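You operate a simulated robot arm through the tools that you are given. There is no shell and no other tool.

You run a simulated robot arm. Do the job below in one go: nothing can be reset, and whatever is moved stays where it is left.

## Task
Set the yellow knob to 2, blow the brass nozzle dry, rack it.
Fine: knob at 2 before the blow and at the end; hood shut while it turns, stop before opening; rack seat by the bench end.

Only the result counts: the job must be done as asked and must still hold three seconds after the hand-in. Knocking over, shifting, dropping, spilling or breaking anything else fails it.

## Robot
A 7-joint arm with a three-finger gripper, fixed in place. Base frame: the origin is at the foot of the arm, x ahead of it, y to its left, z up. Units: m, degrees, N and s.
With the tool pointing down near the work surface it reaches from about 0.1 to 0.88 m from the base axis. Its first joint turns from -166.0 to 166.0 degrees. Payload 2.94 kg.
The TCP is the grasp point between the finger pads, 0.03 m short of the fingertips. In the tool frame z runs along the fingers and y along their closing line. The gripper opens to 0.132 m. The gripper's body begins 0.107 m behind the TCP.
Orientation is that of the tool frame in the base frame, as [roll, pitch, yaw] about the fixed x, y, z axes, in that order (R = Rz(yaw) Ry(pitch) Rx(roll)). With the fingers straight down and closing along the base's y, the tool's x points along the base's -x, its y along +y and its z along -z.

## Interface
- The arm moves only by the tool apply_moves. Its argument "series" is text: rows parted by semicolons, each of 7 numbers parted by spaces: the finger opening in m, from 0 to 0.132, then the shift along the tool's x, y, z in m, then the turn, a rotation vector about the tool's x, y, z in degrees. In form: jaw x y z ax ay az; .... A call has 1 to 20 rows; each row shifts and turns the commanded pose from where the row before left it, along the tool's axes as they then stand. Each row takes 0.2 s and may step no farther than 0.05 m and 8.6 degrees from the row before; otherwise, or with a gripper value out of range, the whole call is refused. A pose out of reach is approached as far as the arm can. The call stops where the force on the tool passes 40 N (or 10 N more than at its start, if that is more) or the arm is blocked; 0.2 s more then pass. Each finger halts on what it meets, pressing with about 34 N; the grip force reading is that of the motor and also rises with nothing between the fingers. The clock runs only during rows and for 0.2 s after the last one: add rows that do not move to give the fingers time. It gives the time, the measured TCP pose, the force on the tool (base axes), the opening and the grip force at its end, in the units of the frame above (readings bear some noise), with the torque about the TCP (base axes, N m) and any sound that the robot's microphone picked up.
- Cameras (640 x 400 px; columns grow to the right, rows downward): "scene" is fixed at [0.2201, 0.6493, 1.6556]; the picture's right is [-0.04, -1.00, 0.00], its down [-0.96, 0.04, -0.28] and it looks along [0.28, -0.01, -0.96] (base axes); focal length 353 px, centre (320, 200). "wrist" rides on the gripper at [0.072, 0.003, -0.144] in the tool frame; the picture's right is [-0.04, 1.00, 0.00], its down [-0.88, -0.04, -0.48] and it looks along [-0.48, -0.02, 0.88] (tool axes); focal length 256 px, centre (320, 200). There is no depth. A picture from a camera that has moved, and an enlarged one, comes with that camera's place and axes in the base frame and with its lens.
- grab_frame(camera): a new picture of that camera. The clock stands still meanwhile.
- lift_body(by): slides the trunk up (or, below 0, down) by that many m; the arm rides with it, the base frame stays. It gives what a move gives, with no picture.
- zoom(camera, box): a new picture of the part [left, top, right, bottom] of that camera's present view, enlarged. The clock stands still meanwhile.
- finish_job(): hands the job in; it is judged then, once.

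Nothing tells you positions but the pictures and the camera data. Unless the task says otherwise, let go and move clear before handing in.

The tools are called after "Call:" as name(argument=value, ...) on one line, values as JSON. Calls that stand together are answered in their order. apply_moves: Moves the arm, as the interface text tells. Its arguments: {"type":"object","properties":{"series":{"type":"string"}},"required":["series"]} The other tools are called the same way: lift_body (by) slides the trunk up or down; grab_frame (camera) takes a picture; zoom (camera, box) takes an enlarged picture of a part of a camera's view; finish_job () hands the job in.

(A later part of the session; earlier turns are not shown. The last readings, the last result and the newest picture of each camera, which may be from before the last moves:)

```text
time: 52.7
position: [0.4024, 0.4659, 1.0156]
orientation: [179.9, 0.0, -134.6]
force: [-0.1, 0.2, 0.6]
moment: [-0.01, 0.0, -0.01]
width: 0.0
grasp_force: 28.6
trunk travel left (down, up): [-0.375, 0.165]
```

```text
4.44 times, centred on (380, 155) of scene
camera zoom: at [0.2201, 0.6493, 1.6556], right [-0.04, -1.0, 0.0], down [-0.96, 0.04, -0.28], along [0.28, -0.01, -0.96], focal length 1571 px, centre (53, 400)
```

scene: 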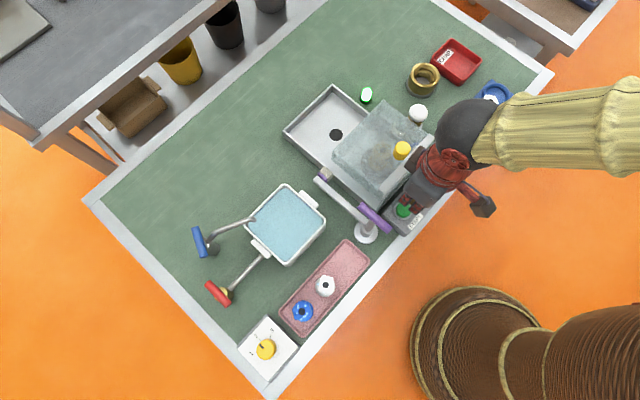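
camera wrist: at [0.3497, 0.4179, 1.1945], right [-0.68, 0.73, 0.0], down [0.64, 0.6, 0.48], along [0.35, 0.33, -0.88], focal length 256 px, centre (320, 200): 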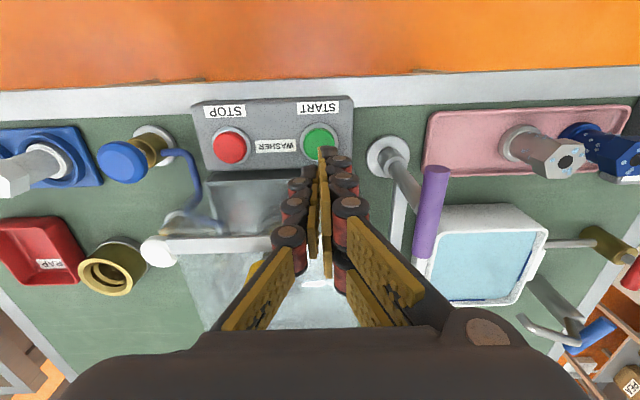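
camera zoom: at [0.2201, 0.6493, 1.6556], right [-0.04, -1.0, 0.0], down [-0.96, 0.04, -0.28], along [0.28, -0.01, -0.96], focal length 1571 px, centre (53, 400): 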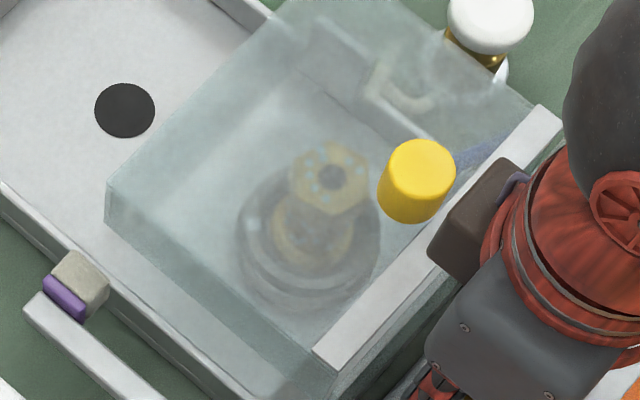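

The lamp beside the tray is now lit green and the chuck is turning with the hood shut. I'll now go over the white (air) push valve near (0.62, 0.416).

Call:
apply_moves(series="0 0 0 -0.045 0 0 0; 0 0 0 -0.045 0 0 0; 0 0 0 -0.04 0 0 0; 0 -0.0237 -0.0383 0 0 0 0; 0 -0.0237 -0.0383 0 0 0 0; 0 -0.0237 -0.0383 0 0 0 0; 0 -0.0237 -0.0383 0 0 0 0; 0 -0.0237 -0.0383 0 0 0 0; 0 0 0 0 0 0 0")

Call:
grab_frame(camera="wrist")

Call:
grab_frame(camera="scene")

```text
time: 54.7
position: [0.6212, 0.4156, 1.1465]
orientation: [179.9, 0.0, -134.5]
force: [0.1, -0.5, 0.3]
moment: [-0.04, 0.0, 0.04]
width: 0.0
grasp_force: 28.7
trunk travel left (down, up): [-0.375, 0.165]
```

```text
taken
camera wrist: at [0.5684, 0.366, 1.2911], right [-0.68, 0.73, 0.0], down [0.64, 0.6, 0.48], along [0.35, 0.33, -0.88], focal length 256 px, centre (320, 200)
```

wrist: 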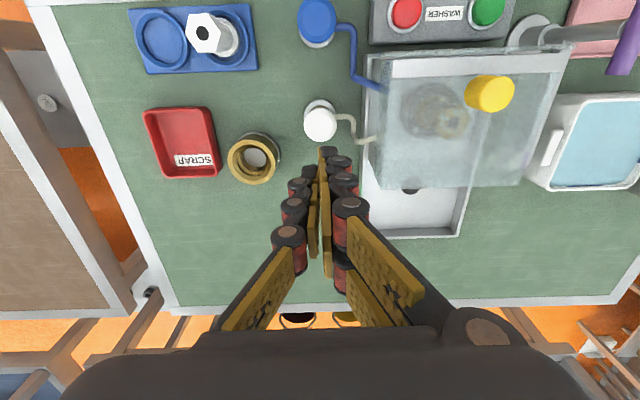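

```text
taken
```

scene: 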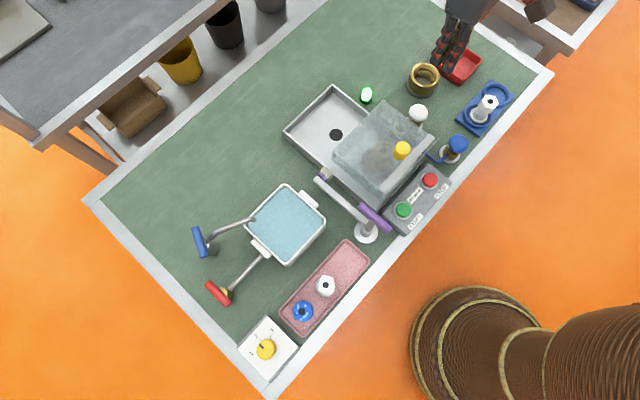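

Call:
zoom(camera="wrist", box=[260, 80, 380, 180])

Call:
zoom(camera="scene", box=[350, 70, 470, 190])

```text
4.00 times, centred on (320, 130) of wrist
camera zoom: at [0.5684, 0.366, 1.2911], right [-0.68, 0.73, 0.0], down [0.64, 0.6, 0.48], along [0.35, 0.33, -0.88], focal length 1024 px, centre (320, 480)
```

zoom: 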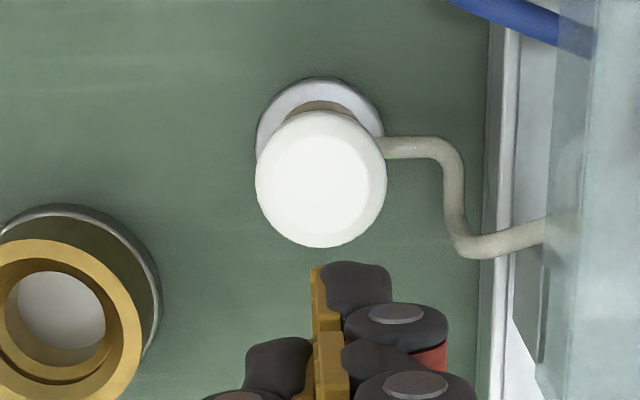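

```text
3.33 times, centred on (410, 130) of scene
camera zoom: at [0.2201, 0.6493, 1.6556], right [-0.04, -1.0, 0.0], down [-0.96, 0.04, -0.28], along [0.28, -0.01, -0.96], focal length 1178 px, centre (20, 433)
```

zoom: 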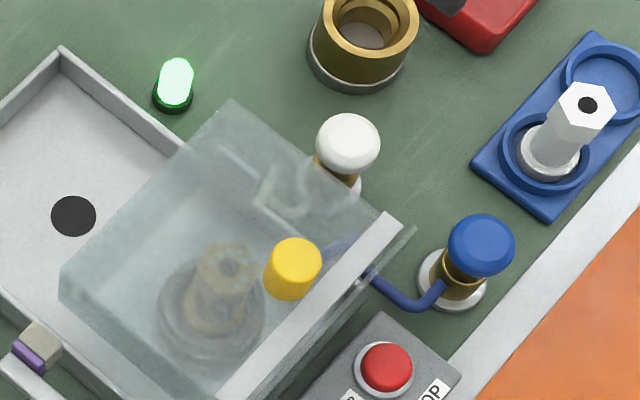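

The white cap's top is at about (0.620, 0.416, 0.956), right under the closed fingertips. I'll descend and press gently.

Call:
apply_moves(series="0 0 0 0.045 0 0 0; 0 0 0 0.045 0 0 0; 0 0 0 0.045 0 0 0; 0 0 0 0.015 0 0 0; 0 0 0 0 0 0 0")

Call:
zoom(camera="wrist", box=[220, 80, 420, 230])

```text
time: 55.9
position: [0.6216, 0.4166, 0.9961]
orientation: [179.8, 0.0, -134.6]
force: [0.7, 0.0, 0.1]
moment: [-0.01, 0.03, -0.01]
width: 0.0001
grasp_force: 29.0
trunk travel left (down, up): [-0.375, 0.165]
```

```text
2.67 times, centred on (320, 155) of wrist
camera zoom: at [0.5695, 0.3672, 1.1398], right [-0.68, 0.73, 0.0], down [0.64, 0.6, 0.48], along [0.35, 0.33, -0.88], focal length 683 px, centre (320, 320)
```

zoom: 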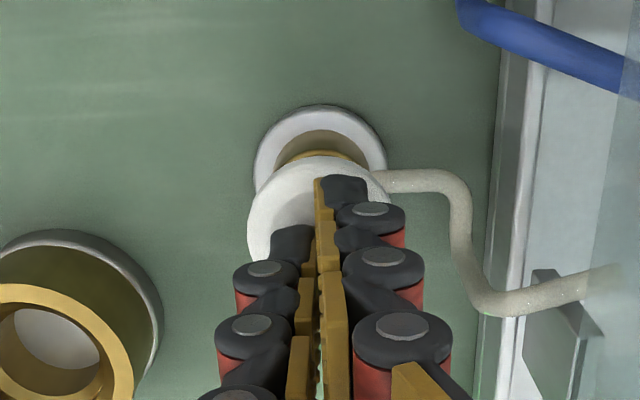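

Call:
apply_moves(series="0 0 0 0.005 0 0 0; 0 0 0 0.004 0 0 0; 0 0 0 0.004 0 0 0; 0 0 0 0 0 0 0")

```text
time: 56.9
position: [0.6221, 0.4165, 0.9827]
orientation: [179.9, 0.1, -134.6]
force: [1.8, -1.3, 3.6]
moment: [-0.02, -0.01, 0.02]
width: 0.0065
grasp_force: 28.4
trunk travel left (down, up): [-0.375, 0.165]
heard: click
```

A click from the white valve. I'll hold the press a moment and look for the effect.

Call:
grab_frame(camera="scene")

Call:
zoom(camera="scene", box=[330, 90, 450, 200])

Call:
zoom(camera="wrist", box=[320, 60, 620, 260])

```text
taken
```

scene: 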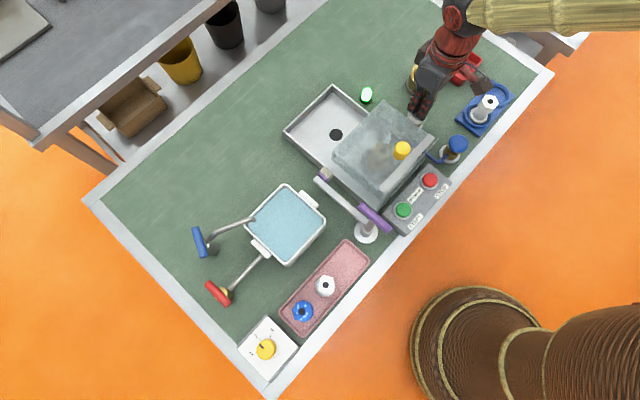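

```text
3.64 times, centred on (390, 145) of scene
camera zoom: at [0.2201, 0.6493, 1.6556], right [-0.04, -1.0, 0.0], down [-0.96, 0.04, -0.28], along [0.28, -0.01, -0.96], focal length 1285 px, centre (66, 400)
```

zoom: 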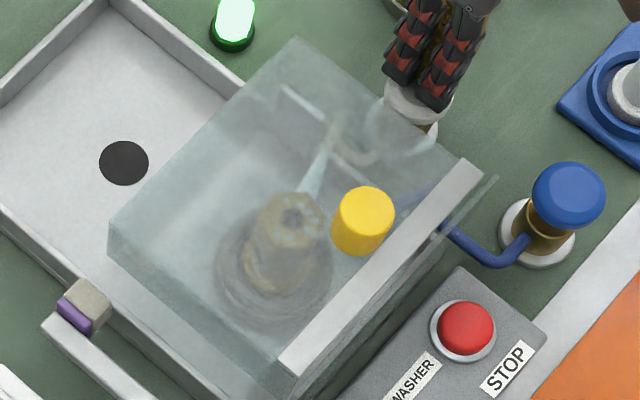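

```text
2.00 times, centred on (470, 160) of wrist
camera zoom: at [0.5692, 0.3674, 1.1272], right [-0.68, 0.73, 0.0], down [0.64, 0.6, 0.48], along [0.35, 0.33, -0.88], focal length 512 px, centre (20, 280)
```

zoom: 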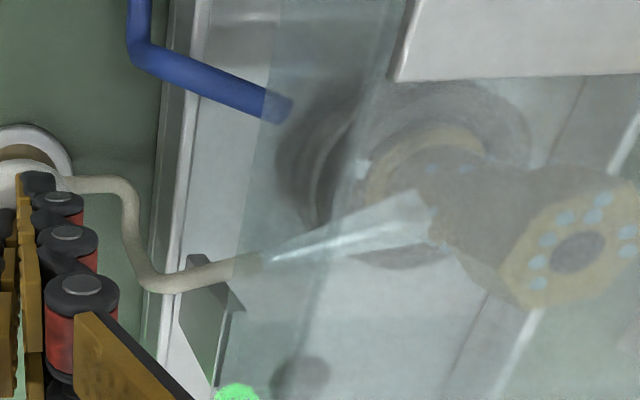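

A pale cone-shaped jet leaves the white pipe onto the nozzle while the button is held. I'll keep holding while the chuck turns and see whether the drops go.

Call:
apply_moves(series="0 0 0 0 0 0 0; 0 0 0 0 0 0 0; 0 0 0 0 0 0 0; 0 0 0 0 0 0 0; 0 0 0 0 0 0 0; 0 0 0 0 0 0 0; 0 0 0 0 0 0 0; 0 0 0 0 0 0 0")

Call:
zoom(camera="wrist", box=[420, 100, 620, 230])

Call:
zoom(camera="scene", box=[350, 120, 430, 190])

```text
time: 58.7
position: [0.6215, 0.4164, 0.9836]
orientation: [179.8, 0.0, -134.6]
force: [0.3, 1.2, 4.1]
moment: [0.03, -0.01, -0.03]
width: 0.006
grasp_force: 28.9
trunk travel left (down, up): [-0.375, 0.165]
```

```text
3.08 times, centred on (520, 165) of wrist
camera zoom: at [0.5688, 0.3675, 1.127], right [-0.68, 0.73, 0.0], down [0.64, 0.6, 0.48], along [0.35, 0.33, -0.88], focal length 788 px, centre (-295, 308)
```

zoom: 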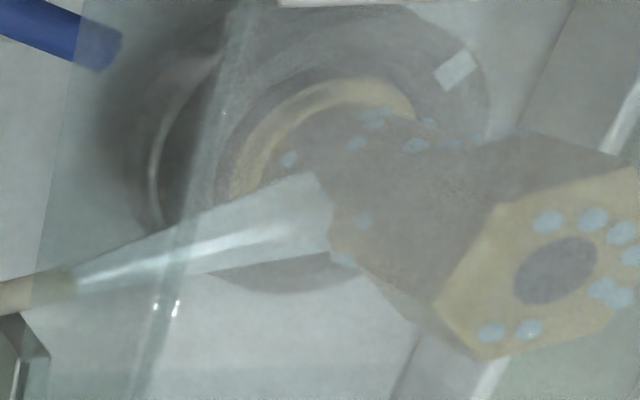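

```text
5.71 times, centred on (390, 155) of scene
camera zoom: at [0.2201, 0.6493, 1.6556], right [-0.04, -1.0, 0.0], down [-0.96, 0.04, -0.28], along [0.28, -0.01, -0.96], focal length 2020 px, centre (-80, 457)
```

zoom: 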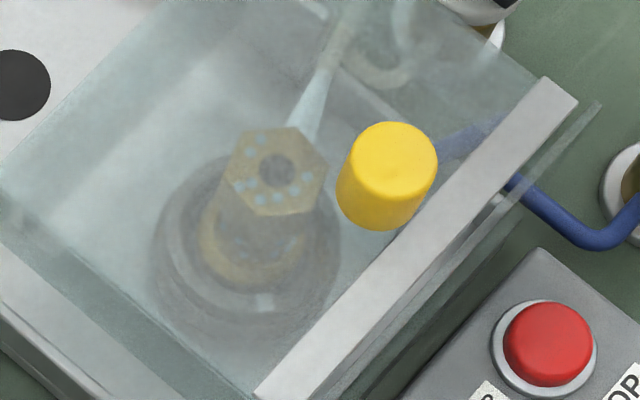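

Call:
apply_moves(series="0 0 0 0 0 0 0; 0 0 0 0 0 0 0; 0 0 0 0 0 0 0; 0 0 0 0 0 0 0; 0 0 0 0 0 0 0; 0 0 0 0 0 0 0; 0 0 0 0 0 0 0; 0 0 0 0 0 0 0; 0 0 0 0 0 0 0; 0 0 0 0 0 0 0; 0 0 0 0 0 0 0; 0 0 0 0 0 0 0; 0 0 0 0 0 0 0; 0 0 0 0 0 0 0; 0 0 0 0 0 0 0")

Call:
zoom(camera="wrist", box=[420, 100, 620, 230])

Call:
zoom(camera="scene", box=[350, 120, 430, 190])

```text
time: 61.9
position: [0.6209, 0.4167, 0.9832]
orientation: [179.9, 0.0, -134.5]
force: [-0.4, -0.7, 4.3]
moment: [-0.01, 0.01, -0.02]
width: 0.0059
grasp_force: 28.7
trunk travel left (down, up): [-0.375, 0.165]
```

```text
3.08 times, centred on (520, 165) of wrist
camera zoom: at [0.5687, 0.3674, 1.1271], right [-0.68, 0.73, 0.0], down [0.64, 0.6, 0.48], along [0.35, 0.33, -0.88], focal length 788 px, centre (-295, 308)
```

zoom: 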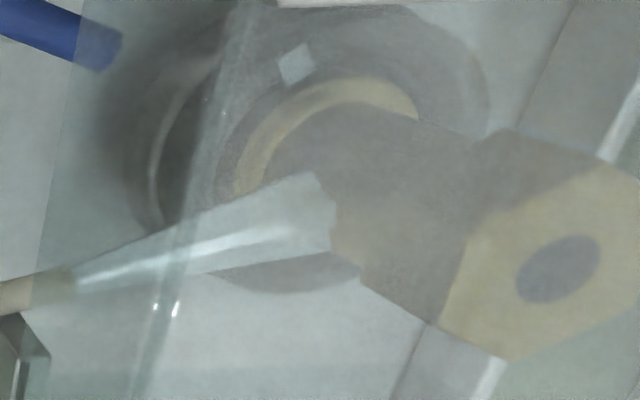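

```text
5.71 times, centred on (390, 155) of scene
camera zoom: at [0.2201, 0.6493, 1.6556], right [-0.04, -1.0, 0.0], down [-0.96, 0.04, -0.28], along [0.28, -0.01, -0.96], focal length 2020 px, centre (-80, 457)
```

zoom: 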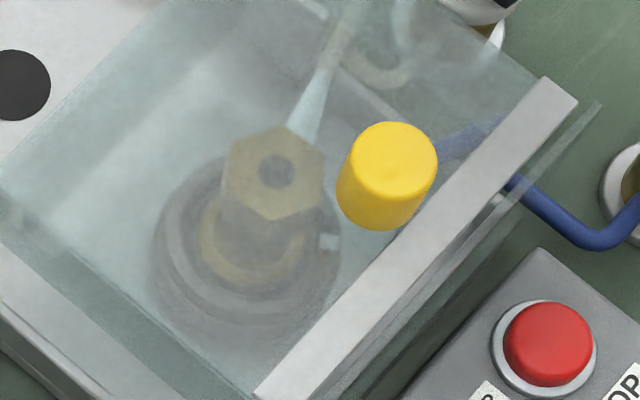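

All the drops are gone: the nozzle is dry. I'll let go of the valve and check that the jet stops.

Call:
apply_moves(series="0 0 0 0 0 0 0; 0 0 0 0 0 0 0; 0 0 0 -0.01 0 0 0; 0 0 0 -0.03 0 0 0; 0 0 0 -0.04 0 0 0; 0 0 0 -0.04 0 0 0; 0 0 0 -0.04 0 0 0; 0 0 0 0 0 0 0")

Call:
grab_frame(camera="wrist")

Call:
zoom(camera="scene", box=[330, 90, 450, 200])

```text
time: 63.7
position: [0.623, 0.4157, 1.1428]
orientation: [179.8, 0.0, -134.6]
force: [0.0, -0.1, 0.6]
moment: [-0.01, 0.01, 0.01]
width: 0.0
grasp_force: 28.9
trunk travel left (down, up): [-0.375, 0.165]
```

```text
taken
camera wrist: at [0.569, 0.3662, 1.2865], right [-0.68, 0.73, 0.0], down [0.65, 0.6, 0.48], along [0.35, 0.33, -0.88], focal length 256 px, centre (320, 200)
```

wrist: 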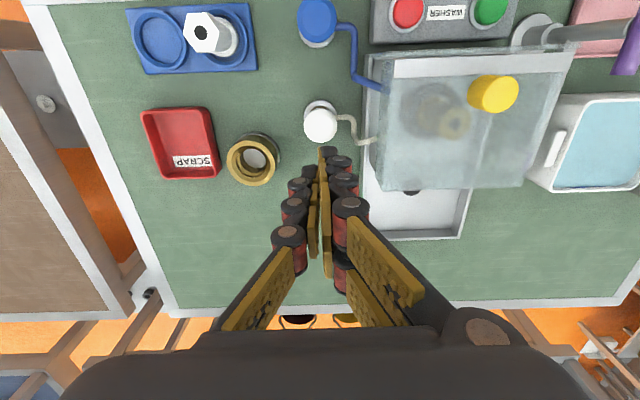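

```text
3.64 times, centred on (390, 145) of scene
camera zoom: at [0.2201, 0.6493, 1.6556], right [-0.04, -1.0, 0.0], down [-0.96, 0.04, -0.28], along [0.28, -0.01, -0.96], focal length 1285 px, centre (66, 400)
```

zoom: 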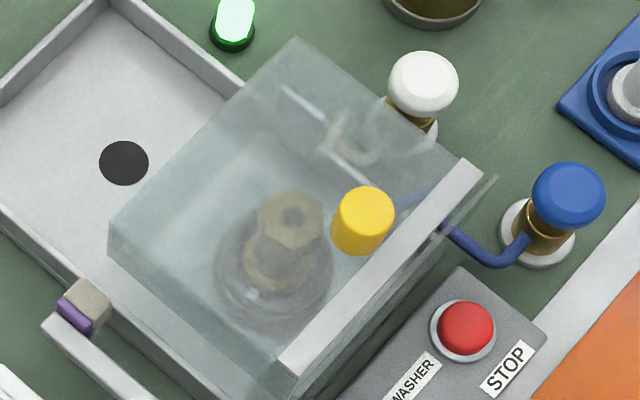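

The jet is off and the lamp is still green. Next, the red STOP button near (0.467, 0.403).

Call:
apply_moves(series="0 0.0297 0.0255 0 0 0 0; 0 0.0297 0.0255 0 0 0 0; 0 0.0297 0.0255 0 0 0 0; 0 0.0298 0.0256 0 0 0 0; 0 0 0 0.045 0 0 0; 0 0 0 0.045 0 0 0; 0 0 0 0 0 0 0")

Call:
grab_frame(camera="wrist")

Call:
zoom(camera="wrist", box=[260, 90, 380, 190])

```text
time: 65.3
position: [0.4649, 0.4013, 1.0521]
orientation: [179.9, 0.1, -134.6]
force: [0.4, -0.3, -0.3]
moment: [0.02, 0.0, 0.0]
width: 0.0002
grasp_force: 28.5
trunk travel left (down, up): [-0.375, 0.165]
```

```text
taken
camera wrist: at [0.4121, 0.3531, 1.1965], right [-0.68, 0.73, 0.0], down [0.64, 0.6, 0.48], along [0.35, 0.33, -0.88], focal length 256 px, centre (320, 200)
```

wrist: 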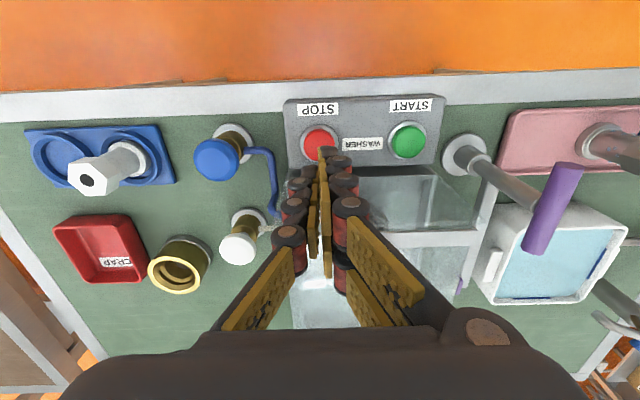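

```text
4.00 times, centred on (320, 140) of wrist
camera zoom: at [0.4121, 0.3531, 1.1965], right [-0.68, 0.73, 0.0], down [0.64, 0.6, 0.48], along [0.35, 0.33, -0.88], focal length 1024 px, centre (320, 440)
```

zoom: 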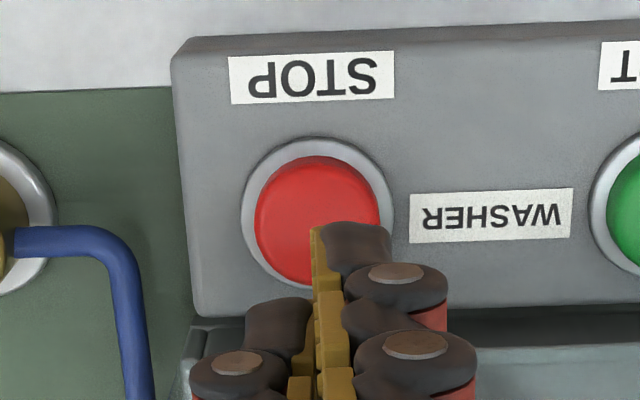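

STOP is a few millimetres forward of the tips; I'll correct, descend and press.

Call:
apply_moves(series="0 -0.0042 -0.0008 0.03 0 0 0; 0 0 0 0.03 0 0 0; 0 0 0 0.01 0 0 0; 0 0 0 0.005 0 0 0; 0 0 0 0.003 0 0 0; 0 0 0 0 0 0 0")

```text
time: 66.7
position: [0.4694, 0.4061, 0.9753]
orientation: [179.9, 0.0, -134.6]
force: [-0.4, -0.2, -0.1]
moment: [0.01, -0.03, -0.04]
width: 0.0
grasp_force: 28.6
trunk travel left (down, up): [-0.375, 0.165]
```

Call:
apply_moves(series="0 0 0 0.004 0 0 0; 0 0 0 0.003 0 0 0; 0 0 0 0 0 0 0")

```text
time: 67.5
position: [0.4689, 0.405, 0.9691]
orientation: [179.8, 0.1, -134.6]
force: [0.5, -1.0, 4.1]
moment: [-0.01, -0.02, -0.01]
width: 0.0059
grasp_force: 28.7
trunk travel left (down, up): [-0.375, 0.165]
heard: click
```

A click: STOP pressed. I'll lift off and check that the lamp is out and the chuck is still.

Call:
apply_moves(series="0 0 0 -0.02 0 0 0; 0 0 0 -0.04 0 0 0; 0 0 0 -0.04 0 0 0; 0 0 0 -0.04 0 0 0; 0 0 0 0 0 0 0")

Call:
zoom(camera="scene", box=[330, 80, 450, 200])

Call:
apply_moves(series="0 0 0 0 0 0 0; 0 0 0 0 0 0 0; 0 0 0 0 0 0 0; 0 0 0 0 0 0 0")

Call:
zoom(camera="scene", box=[330, 80, 450, 200])

```text
time: 68.7
position: [0.4681, 0.406, 1.108]
orientation: [179.9, 0.0, -134.6]
force: [0.4, -1.1, 0.2]
moment: [0.0, -0.05, -0.02]
width: 0.0
grasp_force: 28.6
trunk travel left (down, up): [-0.375, 0.165]
```

```text
3.33 times, centred on (390, 140) of scene
camera zoom: at [0.2201, 0.6493, 1.6556], right [-0.04, -1.0, 0.0], down [-0.96, 0.04, -0.28], along [0.28, -0.01, -0.96], focal length 1178 px, centre (87, 400)
```

zoom: 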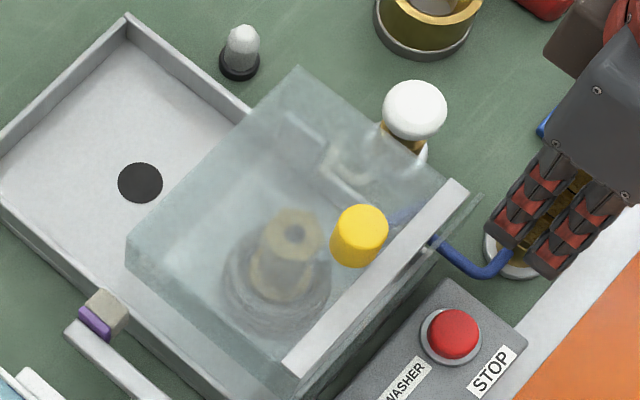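

```text
time: 69.7
position: [0.4683, 0.4063, 1.1066]
orientation: [179.9, 0.0, -134.6]
force: [-0.4, 0.1, -0.4]
moment: [-0.03, 0.04, 0.01]
width: 0.0
grasp_force: 28.5
trunk travel left (down, up): [-0.375, 0.165]
```

```text
3.33 times, centred on (390, 140) of scene
camera zoom: at [0.2201, 0.6493, 1.6556], right [-0.04, -1.0, 0.0], down [-0.96, 0.04, -0.28], along [0.28, -0.01, -0.96], focal length 1178 px, centre (87, 400)
```

zoom: 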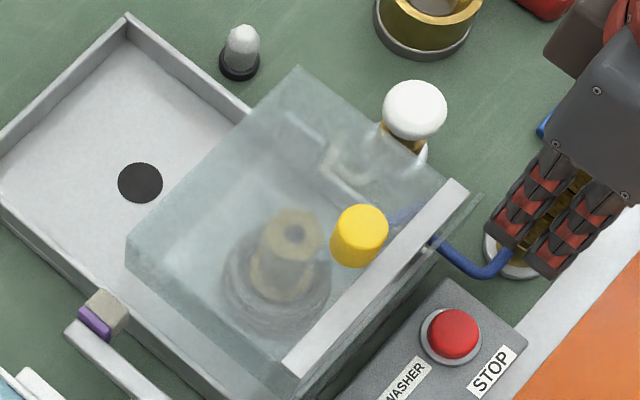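

The lamp is out and the nozzle is still in two successive frames. Now I'll open the fingers and move over the hood's grip to open it.

Call:
apply_moves(series="0.05 0 0 -0.035 0 0 0; 0.05 -0.0354 0.021 0 0 0 0; 0.05 -0.0353 0.0211 0 0 0 0; 0.05 0 0 0 0 0 0; 0.05 0 0 0 0 0 0")

Call:
grab_frame(camera="wrist")

```text
time: 70.9
position: [0.4892, 0.4866, 1.142]
orientation: [179.8, 0.0, -134.5]
force: [-0.3, 0.2, -0.6]
moment: [0.01, 0.0, -0.02]
width: 0.0501
grasp_force: 0.0
trunk travel left (down, up): [-0.375, 0.165]
```

```text
taken
camera wrist: at [0.4353, 0.437, 1.2861], right [-0.68, 0.73, 0.0], down [0.64, 0.6, 0.48], along [0.35, 0.33, -0.88], focal length 256 px, centre (320, 200)
```

wrist: 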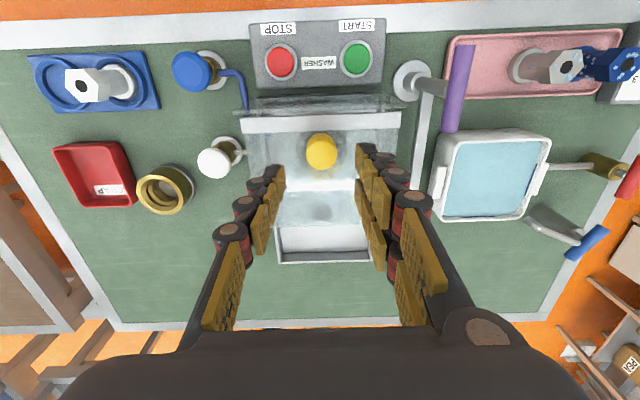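

Call:
apply_moves(series="0.05 0 0 0.03 0 0 0; 0.05 0 0 0.03 0 0 0; 0.05 0 0 0.014 0 0 0; 0.05 0 0 0 0 0 0; 0.02 0 0 0 0 0 0; 0.015 0 0 0 0 0 0; 0.015 0 0 0 0 0 0; 0.015 0 0 0 0 0 0")

```text
time: 72.7
position: [0.4879, 0.4872, 1.0679]
orientation: [179.9, 0.0, -134.5]
force: [-8.2, 7.5, -2.5]
moment: [0.31, 0.07, 0.25]
width: 0.0263
grasp_force: 35.7
trunk travel left (down, up): [-0.375, 0.165]
```

Gripped. I'll slide the hood back in stages.

Call:
apply_moves(series="0.015 -0.01 0 0 0 0 0; 0.015 -0.012 0 0 0 0 0; 0.015 -0.012 0 0 0 0 0; 0.015 -0.012 0 0 0 0 0; 0.015 -0.012 0 0 0 0 0; 0.015 0 0 0 0 0 0")

Call:
zoom(camera="scene", box=[310, 80, 450, 210])

```text
time: 74.1
position: [0.5278, 0.5286, 1.0684]
orientation: [179.9, -0.1, -134.6]
force: [-9.7, 8.0, -10.4]
moment: [0.36, -0.04, 0.07]
width: 0.0259
grasp_force: 45.0
trunk travel left (down, up): [-0.375, 0.165]
```

```text
3.08 times, centred on (380, 145) of scene
camera zoom: at [0.2201, 0.6493, 1.6556], right [-0.04, -1.0, 0.0], down [-0.96, 0.04, -0.28], along [0.28, -0.01, -0.96], focal length 1087 px, centre (135, 369)
```

zoom: 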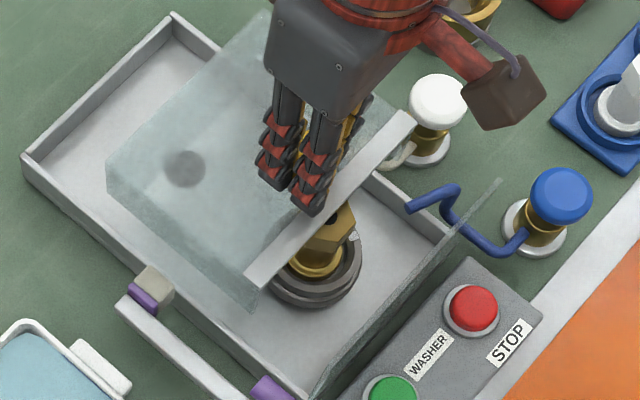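

Call:
apply_moves(series="0.015 -0.012 0 0 0 0 0; 0.015 -0.012 0 0 0 0 0; 0.015 -0.012 0 0 0 0 0; 0.015 -0.012 0 0 0 0 0; 0.015 -0.012 0 0 0 0 0; 0.015 -0.012 0 0 0 0 0; 0.015 0 0 0 0 0 0")

Call:
grab_frame(camera="scene")

Call:
grab_frame(camera="wrist")

```text
time: 75.7
position: [0.5811, 0.5796, 1.0682]
orientation: [179.9, 0.0, -134.6]
force: [-5.2, 5.6, -15.1]
moment: [0.46, -0.33, 0.0]
width: 0.0261
grasp_force: 44.8
trunk travel left (down, up): [-0.375, 0.165]
```

```text
taken
```

scene: 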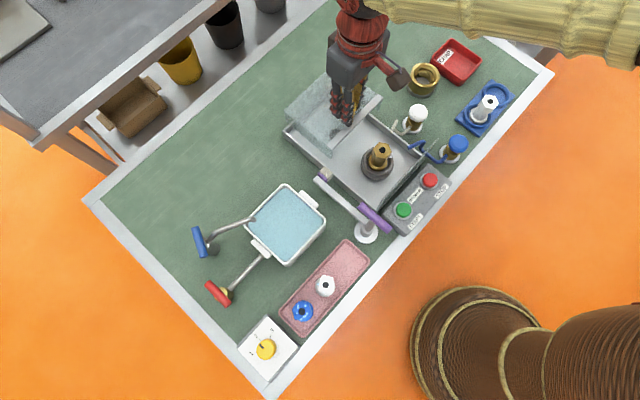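

```text
taken
camera wrist: at [0.5275, 0.5308, 1.2124], right [-0.68, 0.73, 0.0], down [0.65, 0.6, 0.47], along [0.35, 0.32, -0.88], focal length 256 px, centre (320, 200)
```

wrist: 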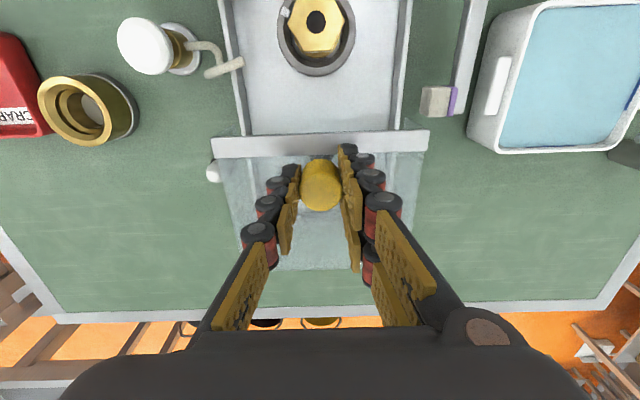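

The hood is open again. I'll release it, rise, and move back over the chuck to see the nozzle's orientation.

Call:
apply_moves(series="0.035 0 0 0 0 0 0; 0.05 0 0 0 0 0 0; 0.05 0 0 0 0 0 0; 0.05 0 0 -0.03 0 0 0; 0.05 0 0 -0.04 0 0 0; 0.05 0 0 -0.02 0 0 0; 0.05 0.035 0 0 0 0 0; 0.05 0.035 0 0 0 0 0; 0.05 0.028 0 0 0 0 0; 0.05 0 0 0 0 0 0; 0.05 0 0 0 0 0 0")

Call:
grab_frame(camera="wrist")

Call:
zoom(camera="wrist", box=[240, 60, 400, 180])

Call:
zoom(camera="scene", box=[330, 110, 430, 200])

```text
time: 78.1
position: [0.5109, 0.5077, 1.1593]
orientation: [179.9, 0.0, -134.6]
force: [-0.6, 0.2, -0.3]
moment: [0.03, -0.03, 0.0]
width: 0.0501
grasp_force: 0.0
trunk travel left (down, up): [-0.375, 0.165]
```

```text
taken
camera wrist: at [0.4582, 0.4594, 1.3031], right [-0.68, 0.73, 0.0], down [0.64, 0.6, 0.48], along [0.35, 0.33, -0.88], focal length 256 px, centre (320, 200)
```

wrist: 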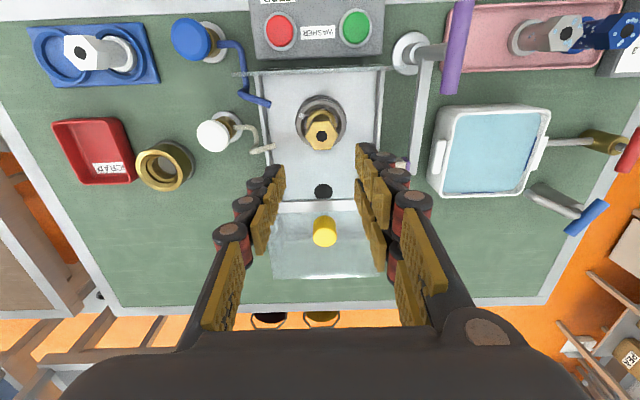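

```text
3.33 times, centred on (320, 120) of wrist
camera zoom: at [0.4582, 0.4594, 1.3031], right [-0.68, 0.73, 0.0], down [0.64, 0.6, 0.48], along [0.35, 0.33, -0.88], focal length 853 px, centre (320, 467)
```

zoom: 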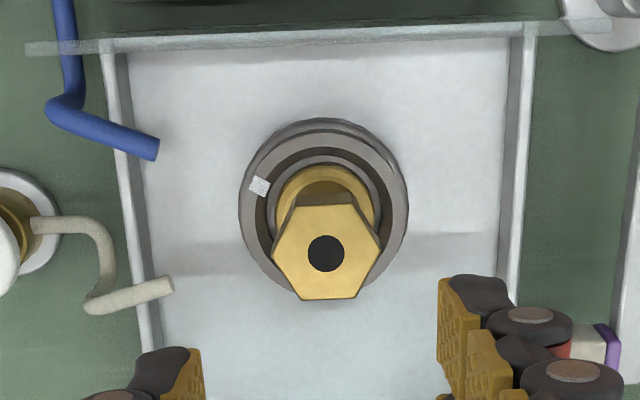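

```text
4.44 times, centred on (380, 155) of scene
camera zoom: at [0.2201, 0.6493, 1.6556], right [-0.04, -1.0, 0.0], down [-0.96, 0.04, -0.28], along [0.28, -0.01, -0.96], focal length 1571 px, centre (53, 400)
```

zoom: 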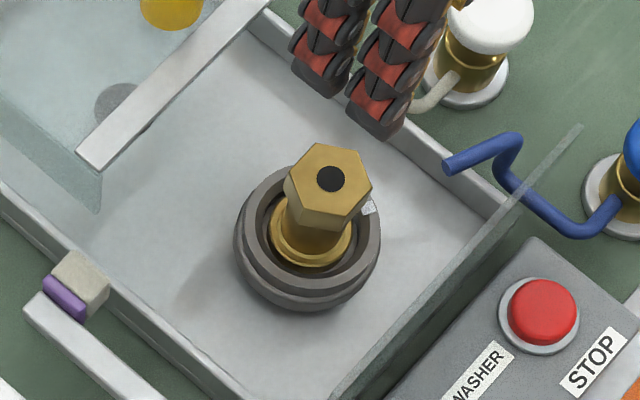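

The nozzle is dry and seated; its flats now call for a yaw of about −162°. I'll turn the tool, centre it, and come partway down to check.

Call:
apply_moves(series="0.05 0 0 0 0 0 6.8; 0.05 0 0 0 0 0 6.8; 0.05 0 0 0 0 0 6.8; 0.05 0 0 0 0 0 6.7; 0.05 -0.003 0.0041 0 0 0 0; 0.05 0 0 0.04 0 0 0; 0.05 0 0 0.04 0 0 0; 0.05 0 0 0 0 0 0")

Call:
grab_frame(camera="wrist")

Call:
zoom(camera="wrist", box=[250, 90, 390, 200])

```text
time: 79.9
position: [0.5135, 0.5126, 1.0795]
orientation: [179.9, -0.1, -161.7]
force: [0.6, -0.1, 0.7]
moment: [-0.02, 0.02, -0.01]
width: 0.0496
grasp_force: 0.0
trunk travel left (down, up): [-0.375, 0.165]
```

```text
taken
camera wrist: at [0.4433, 0.4932, 1.223], right [-0.27, 0.96, 0.0], down [0.85, 0.24, 0.48], along [0.46, 0.13, -0.88], focal length 256 px, centre (320, 200)
```

wrist: 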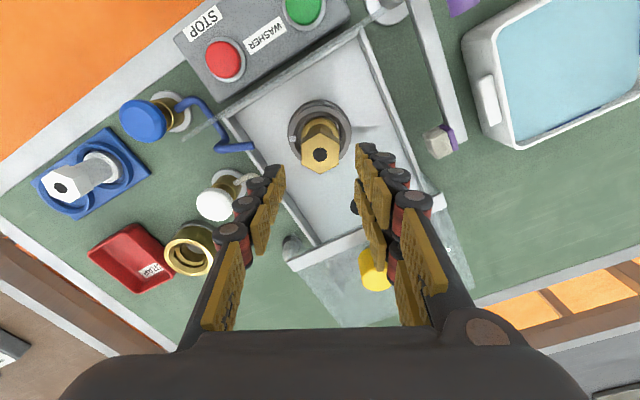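

```text
3.64 times, centred on (320, 145) of wrist
camera zoom: at [0.4433, 0.4932, 1.223], right [-0.27, 0.96, 0.0], down [0.85, 0.24, 0.48], along [0.46, 0.13, -0.88], focal length 931 px, centre (320, 400)
```

zoom: 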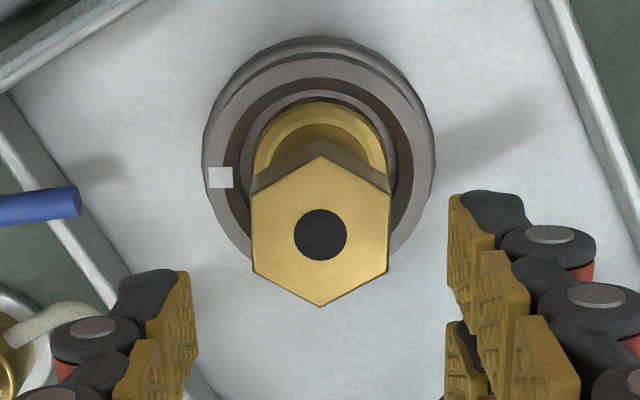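

The flats are square to the fingers and the nozzle is centred. I'll descend and grip it.

Call:
apply_moves(series="0.05 0 0 0.03 0 0 0; 0.05 0 0 0.03 0 0 0; 0.05 0 0 0.02 0 0 0; 0.05 0 0 0 0 0 0; 0.025 0 0 0 0 0 0; 0.02 0 0 0 0 0 0; 0.02 0 0 0 0 0 0; 0.02 0 0 0 0 0 0")

```text
time: 81.7
position: [0.512, 0.5144, 0.9991]
orientation: [179.9, -0.1, -161.7]
force: [0.0, 0.1, -0.3]
moment: [0.01, -0.03, 0.0]
width: 0.0321
grasp_force: 34.1
trunk travel left (down, up): [-0.375, 0.165]
```

Firm grip. I'll lift the nozzle clear and carry it toward the rack, keeping high.

Call:
apply_moves(series="0.02 0 0 -0.02 0 0 0; 0.02 0 0 -0.035 0 0 0; 0.02 0 0 -0.04 0 0 0; 0.02 0 0 -0.04 0 0 0; 0.02 0 0 -0.025 0 0 0; 0.02 0 -0.04 0 0 0 0; 0.02 0 -0.043 0 0 0 0; 0.02 0 -0.043 0 0 0 0; 0.02 0 -0.043 0 0 0 0; 0.02 0 -0.043 0 0 0 0; 0.02 0 -0.043 0 0 0 0; 0.02 0 -0.043 0 0 0 0; 0.02 0 -0.043 0 0 0 0; 0.02 0 0 0 0 0 0")

Call:
grab_frame(camera="wrist")

Call:
grab_frame(camera="scene")

```text
time: 84.7
position: [0.6209, 0.1896, 1.158]
orientation: [179.9, -0.1, -161.7]
force: [0.1, 0.9, -1.9]
moment: [-0.02, -0.02, 0.02]
width: 0.0322
grasp_force: 34.3
trunk travel left (down, up): [-0.375, 0.165]
```

```text
taken
camera wrist: at [0.5503, 0.1696, 1.3017], right [-0.27, 0.96, 0.0], down [0.85, 0.24, 0.47], along [0.46, 0.13, -0.88], focal length 256 px, centre (320, 200)
```

wrist: 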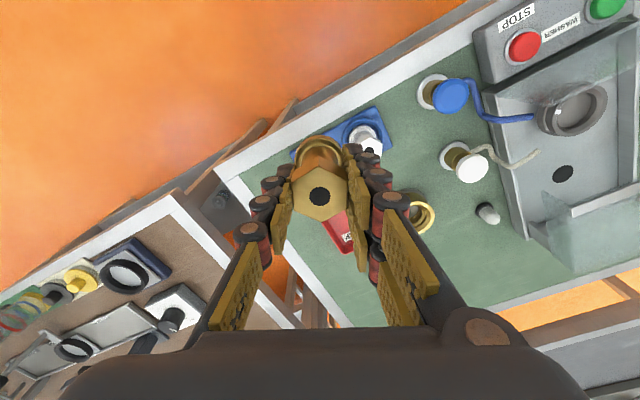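

```text
taken
```

scene: 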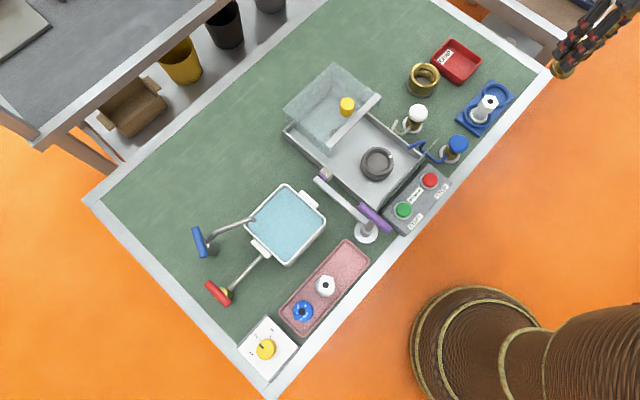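

Call:
zoom(camera="scene", box=[440, 70, 530, 150])

Call:
zoom(camera="scene", box=[330, 110, 430, 200])

```text
5.00 times, centred on (485, 110) of scene
camera zoom: at [0.2201, 0.6493, 1.6556], right [-0.04, -1.0, 0.0], down [-0.96, 0.04, -0.28], along [0.28, -0.01, -0.96], focal length 1767 px, centre (-505, 650)
```

zoom: 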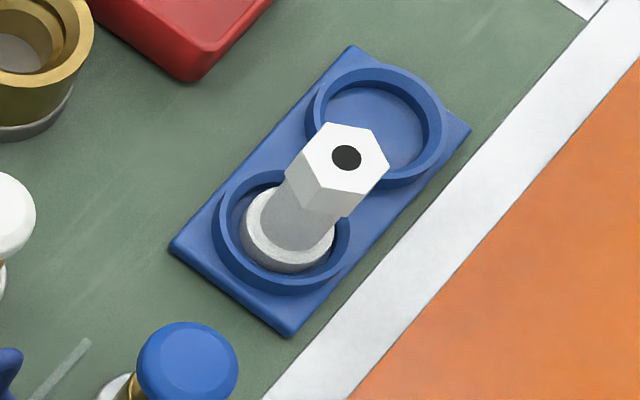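

```text
4.44 times, centred on (380, 155) of scene
camera zoom: at [0.2201, 0.6493, 1.6556], right [-0.04, -1.0, 0.0], down [-0.96, 0.04, -0.28], along [0.28, -0.01, -0.96], focal length 1571 px, centre (53, 400)
```

zoom: 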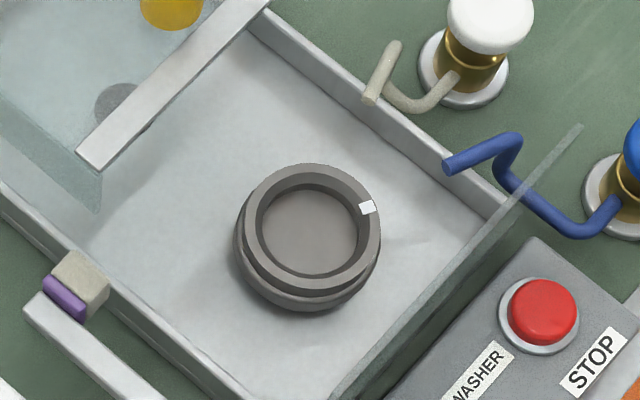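

The rack's free seat (near the bench end) is around (0.687, 0.206). I'll turn the tool so the fingers stay well clear of the steel nozzle, and move over the seat.

Call:
apply_moves(series="0.02 0 0 0 0 0 7.1; 0.02 0 0 0 0 0 7.1; 0.02 0 0 0 0 0 7.1; 0.02 0 0 0 0 0 7; 0.02 -0.0311 0.0138 0 0 0 0; 0.02 -0.0311 0.0138 0 0 0 0; 0.02 0 0 0 0 0 0; 0.02 0 0 0 0 0 0")

Call:
grab_frame(camera="wrist")

Call:
zoom(camera="wrist", box=[240, 50, 400, 190])

```text
time: 86.5
position: [0.6876, 0.2065, 1.1582]
orientation: [-180.0, -0.2, 170.0]
force: [0.0, -0.6, -2.5]
moment: [-0.01, -0.01, -0.02]
width: 0.0322
grasp_force: 33.7
trunk travel left (down, up): [-0.375, 0.165]
```

```text
taken
camera wrist: at [0.6163, 0.2219, 1.3027], right [0.22, 0.98, 0.0], down [0.86, -0.19, 0.47], along [0.46, -0.1, -0.88], focal length 256 px, centre (320, 200)
```

wrist: 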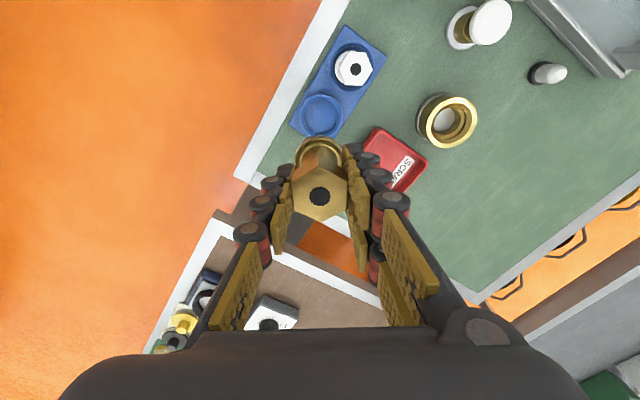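

```text
2.86 times, centred on (320, 120) of wrist
camera zoom: at [0.6163, 0.2219, 1.3027], right [0.22, 0.98, 0.0], down [0.86, -0.19, 0.47], along [0.46, -0.1, -0.88], focal length 731 px, centre (320, 429)
```

zoom: 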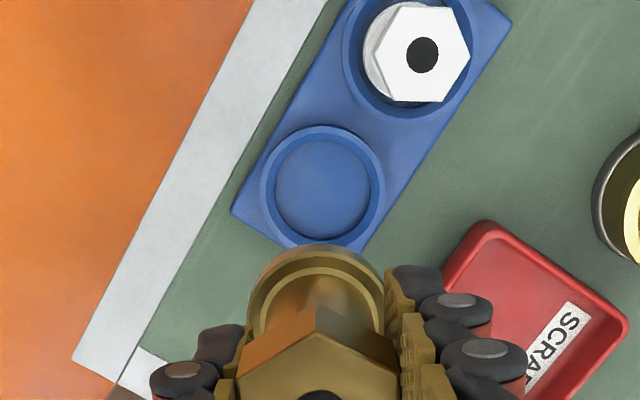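

The free seat is directly under the nozzle. I'll descend partway and recheck alignment.

Call:
apply_moves(series="0.02 0 0 0.035 0 0.2 0; 0.02 0 0 0.035 0 0 0; 0.02 0 0 0.03 0 0 0; 0.02 0 0 0 0 0 0; 0.02 0 0 0 0 0 0")

Call:
zoom(camera="wrist", box=[220, 50, 420, 220])

Call:
zoom(camera="scene", box=[440, 50, 560, 150])

```text
time: 87.7
position: [0.6858, 0.2061, 1.0586]
orientation: [179.8, -0.3, 170.0]
force: [-0.3, -0.8, -2.4]
moment: [-0.02, -0.01, -0.03]
width: 0.032
grasp_force: 34.2
trunk travel left (down, up): [-0.375, 0.165]
```

```text
2.35 times, centred on (320, 135) of wrist
camera zoom: at [0.6156, 0.2226, 1.203], right [0.22, 0.98, 0.0], down [0.86, -0.19, 0.47], along [0.46, -0.1, -0.88], focal length 602 px, centre (320, 353)
```

zoom: 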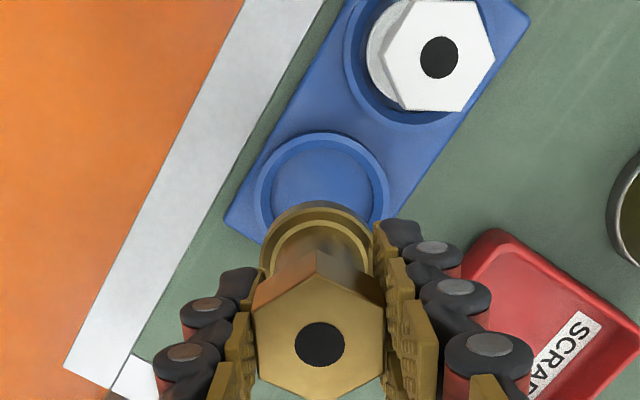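

```text
4.00 times, centred on (500, 100) of scene
camera zoom: at [0.2201, 0.6493, 1.6556], right [-0.04, -1.0, 0.0], down [-0.96, 0.04, -0.28], along [0.28, -0.01, -0.96], focal length 1414 px, centre (-400, 600)
```

zoom: 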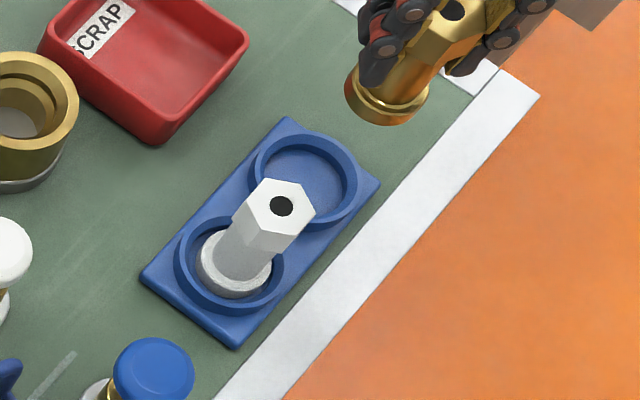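

Alignment is right on. I'll correct the tiny tilt and descend further.

Call:
apply_moves(series="0.02 0 0 0.025 0 -0.3 0; 0.02 0 0 0.02 0 0 0; 0.02 0 0 0.01 0 0 0; 0.02 0 0 0 0 0 0")

Call:
zoom(camera="wrist", box=[220, 60, 420, 220])

Call:
zoom(camera="scene", box=[440, 60, 540, 150])

```text
time: 88.7
position: [0.6857, 0.2069, 1.0036]
orientation: [180.0, -0.1, 170.0]
force: [-1.3, 0.0, -1.5]
moment: [-0.04, -0.01, 0.0]
width: 0.0324
grasp_force: 34.2
trunk travel left (down, up): [-0.375, 0.165]
```

```text
2.50 times, centred on (320, 140) of wrist
camera zoom: at [0.6149, 0.2222, 1.1473], right [0.22, 0.98, 0.0], down [0.86, -0.19, 0.48], along [0.46, -0.1, -0.88], focal length 640 px, centre (320, 350)
```

zoom: 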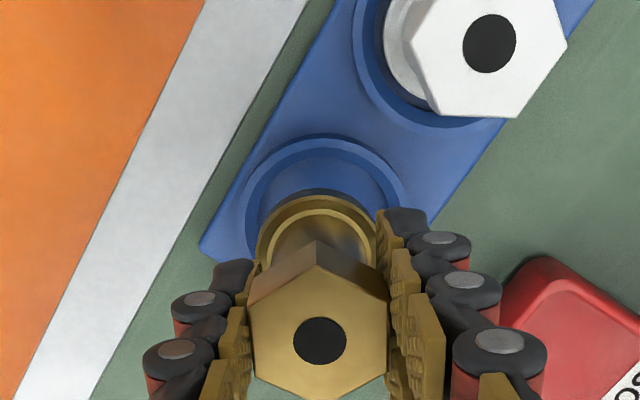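

```text
4.44 times, centred on (490, 105) of scene
camera zoom: at [0.2201, 0.6493, 1.6556], right [-0.04, -1.0, 0.0], down [-0.96, 0.04, -0.28], along [0.28, -0.01, -0.96], focal length 1571 px, centre (-436, 622)
```

zoom: 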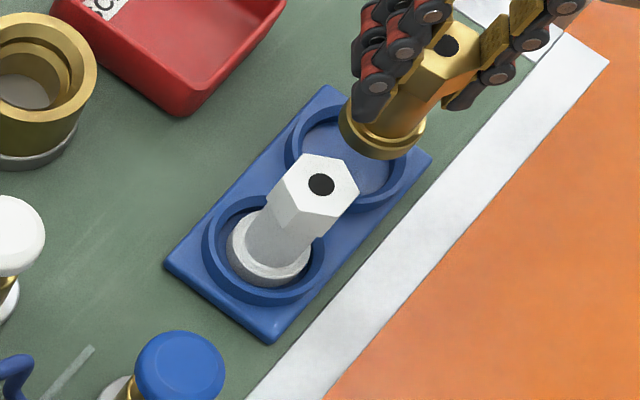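

The seat reads about 2.5 mm to one side; I'll correct that and keep lowering.

Call:
apply_moves(series="0.02 0 0.0026 0 0 0 0; 0.02 0 0 0.012 0 0 0; 0.02 0 0 0.008 0 0 0; 0.02 0 0 0 0 0 0")

Call:
zoom(camera="wrist", box=[220, 60, 420, 220])

Call:
zoom(camera="scene", box=[440, 60, 540, 150])

```text
time: 89.7
position: [0.6854, 0.2083, 0.984]
orientation: [180.0, -0.1, 170.0]
force: [0.2, -0.3, -1.8]
moment: [0.07, -0.04, 0.02]
width: 0.0323
grasp_force: 34.2
trunk travel left (down, up): [-0.375, 0.165]
```

```text
2.50 times, centred on (320, 140) of wrist
camera zoom: at [0.6152, 0.2244, 1.1277], right [0.22, 0.98, 0.0], down [0.86, -0.19, 0.48], along [0.46, -0.1, -0.88], focal length 640 px, centre (320, 350)
```

zoom: 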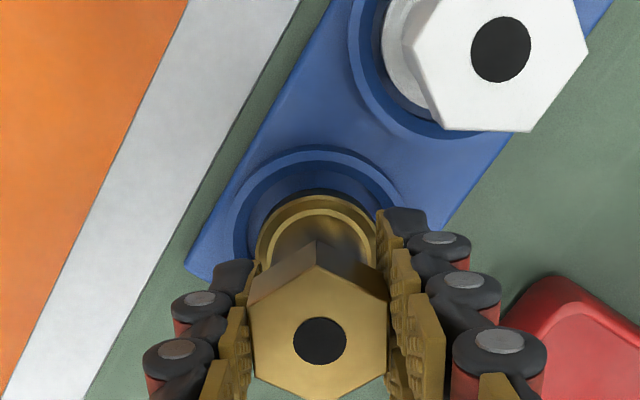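

```text
4.44 times, centred on (490, 105) of scene
camera zoom: at [0.2201, 0.6493, 1.6556], right [-0.04, -1.0, 0.0], down [-0.96, 0.04, -0.28], along [0.28, -0.01, -0.96], focal length 1571 px, centre (-436, 622)
```

zoom: 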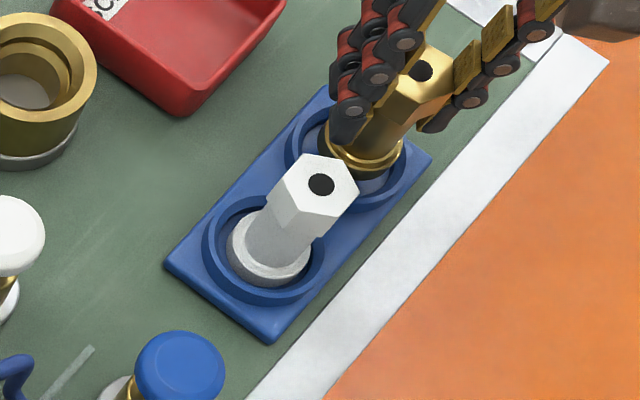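

Call:
apply_moves(series="0.02 0 0 0.005 0 0 0; 0.02 0 0 0.004 0 0 0; 0.02 0 0 0 0 0 0")

```text
time: 90.5
position: [0.686, 0.209, 0.9748]
orientation: [179.9, -0.1, 170.0]
force: [-0.5, -0.2, -2.5]
moment: [0.0, -0.01, 0.0]
width: 0.0326
grasp_force: 33.9
trunk travel left (down, up): [-0.375, 0.165]
```

Call:
apply_moves(series="0.02 0 0 0.003 0 0 0; 0.02 0 0 0.003 0 0 0; 0.02 0 0 0 0 0 0")

Call:
zoom(camera="wrist", box=[220, 60, 420, 220])

```text
time: 91.3
position: [0.6858, 0.2097, 0.9697]
orientation: [180.0, 0.0, 170.1]
force: [-0.3, 0.0, -2.2]
moment: [-0.04, 0.01, 0.02]
width: 0.0324
grasp_force: 33.0
trunk travel left (down, up): [-0.375, 0.165]
```

```text
2.50 times, centred on (320, 140) of wrist
camera zoom: at [0.615, 0.2246, 1.1131], right [0.22, 0.98, 0.0], down [0.86, -0.19, 0.48], along [0.46, -0.1, -0.88], focal length 640 px, centre (320, 350)
```

zoom: 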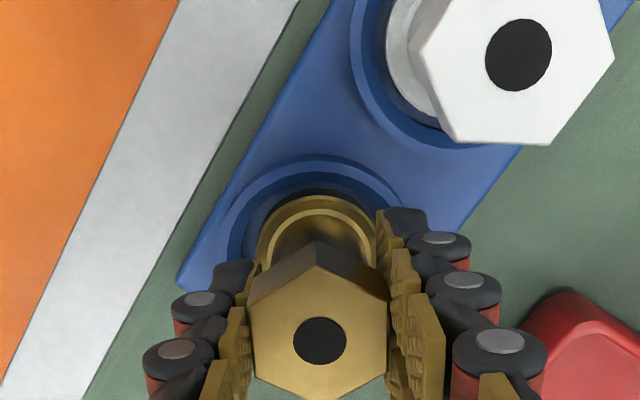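

Call:
apply_moves(series="0.02 0 0 0.003 0 0 0; 0.02 0 0 0.002 0 0 0; 0.02 0 0 0 0 0 0")

```text
time: 92.1
position: [0.6865, 0.2081, 0.9677]
orientation: [179.6, 0.4, 170.0]
force: [-5.1, -1.5, 29.5]
moment: [0.01, 0.06, 0.0]
width: 0.0323
grasp_force: 34.1
trunk travel left (down, up): [-0.375, 0.165]
```

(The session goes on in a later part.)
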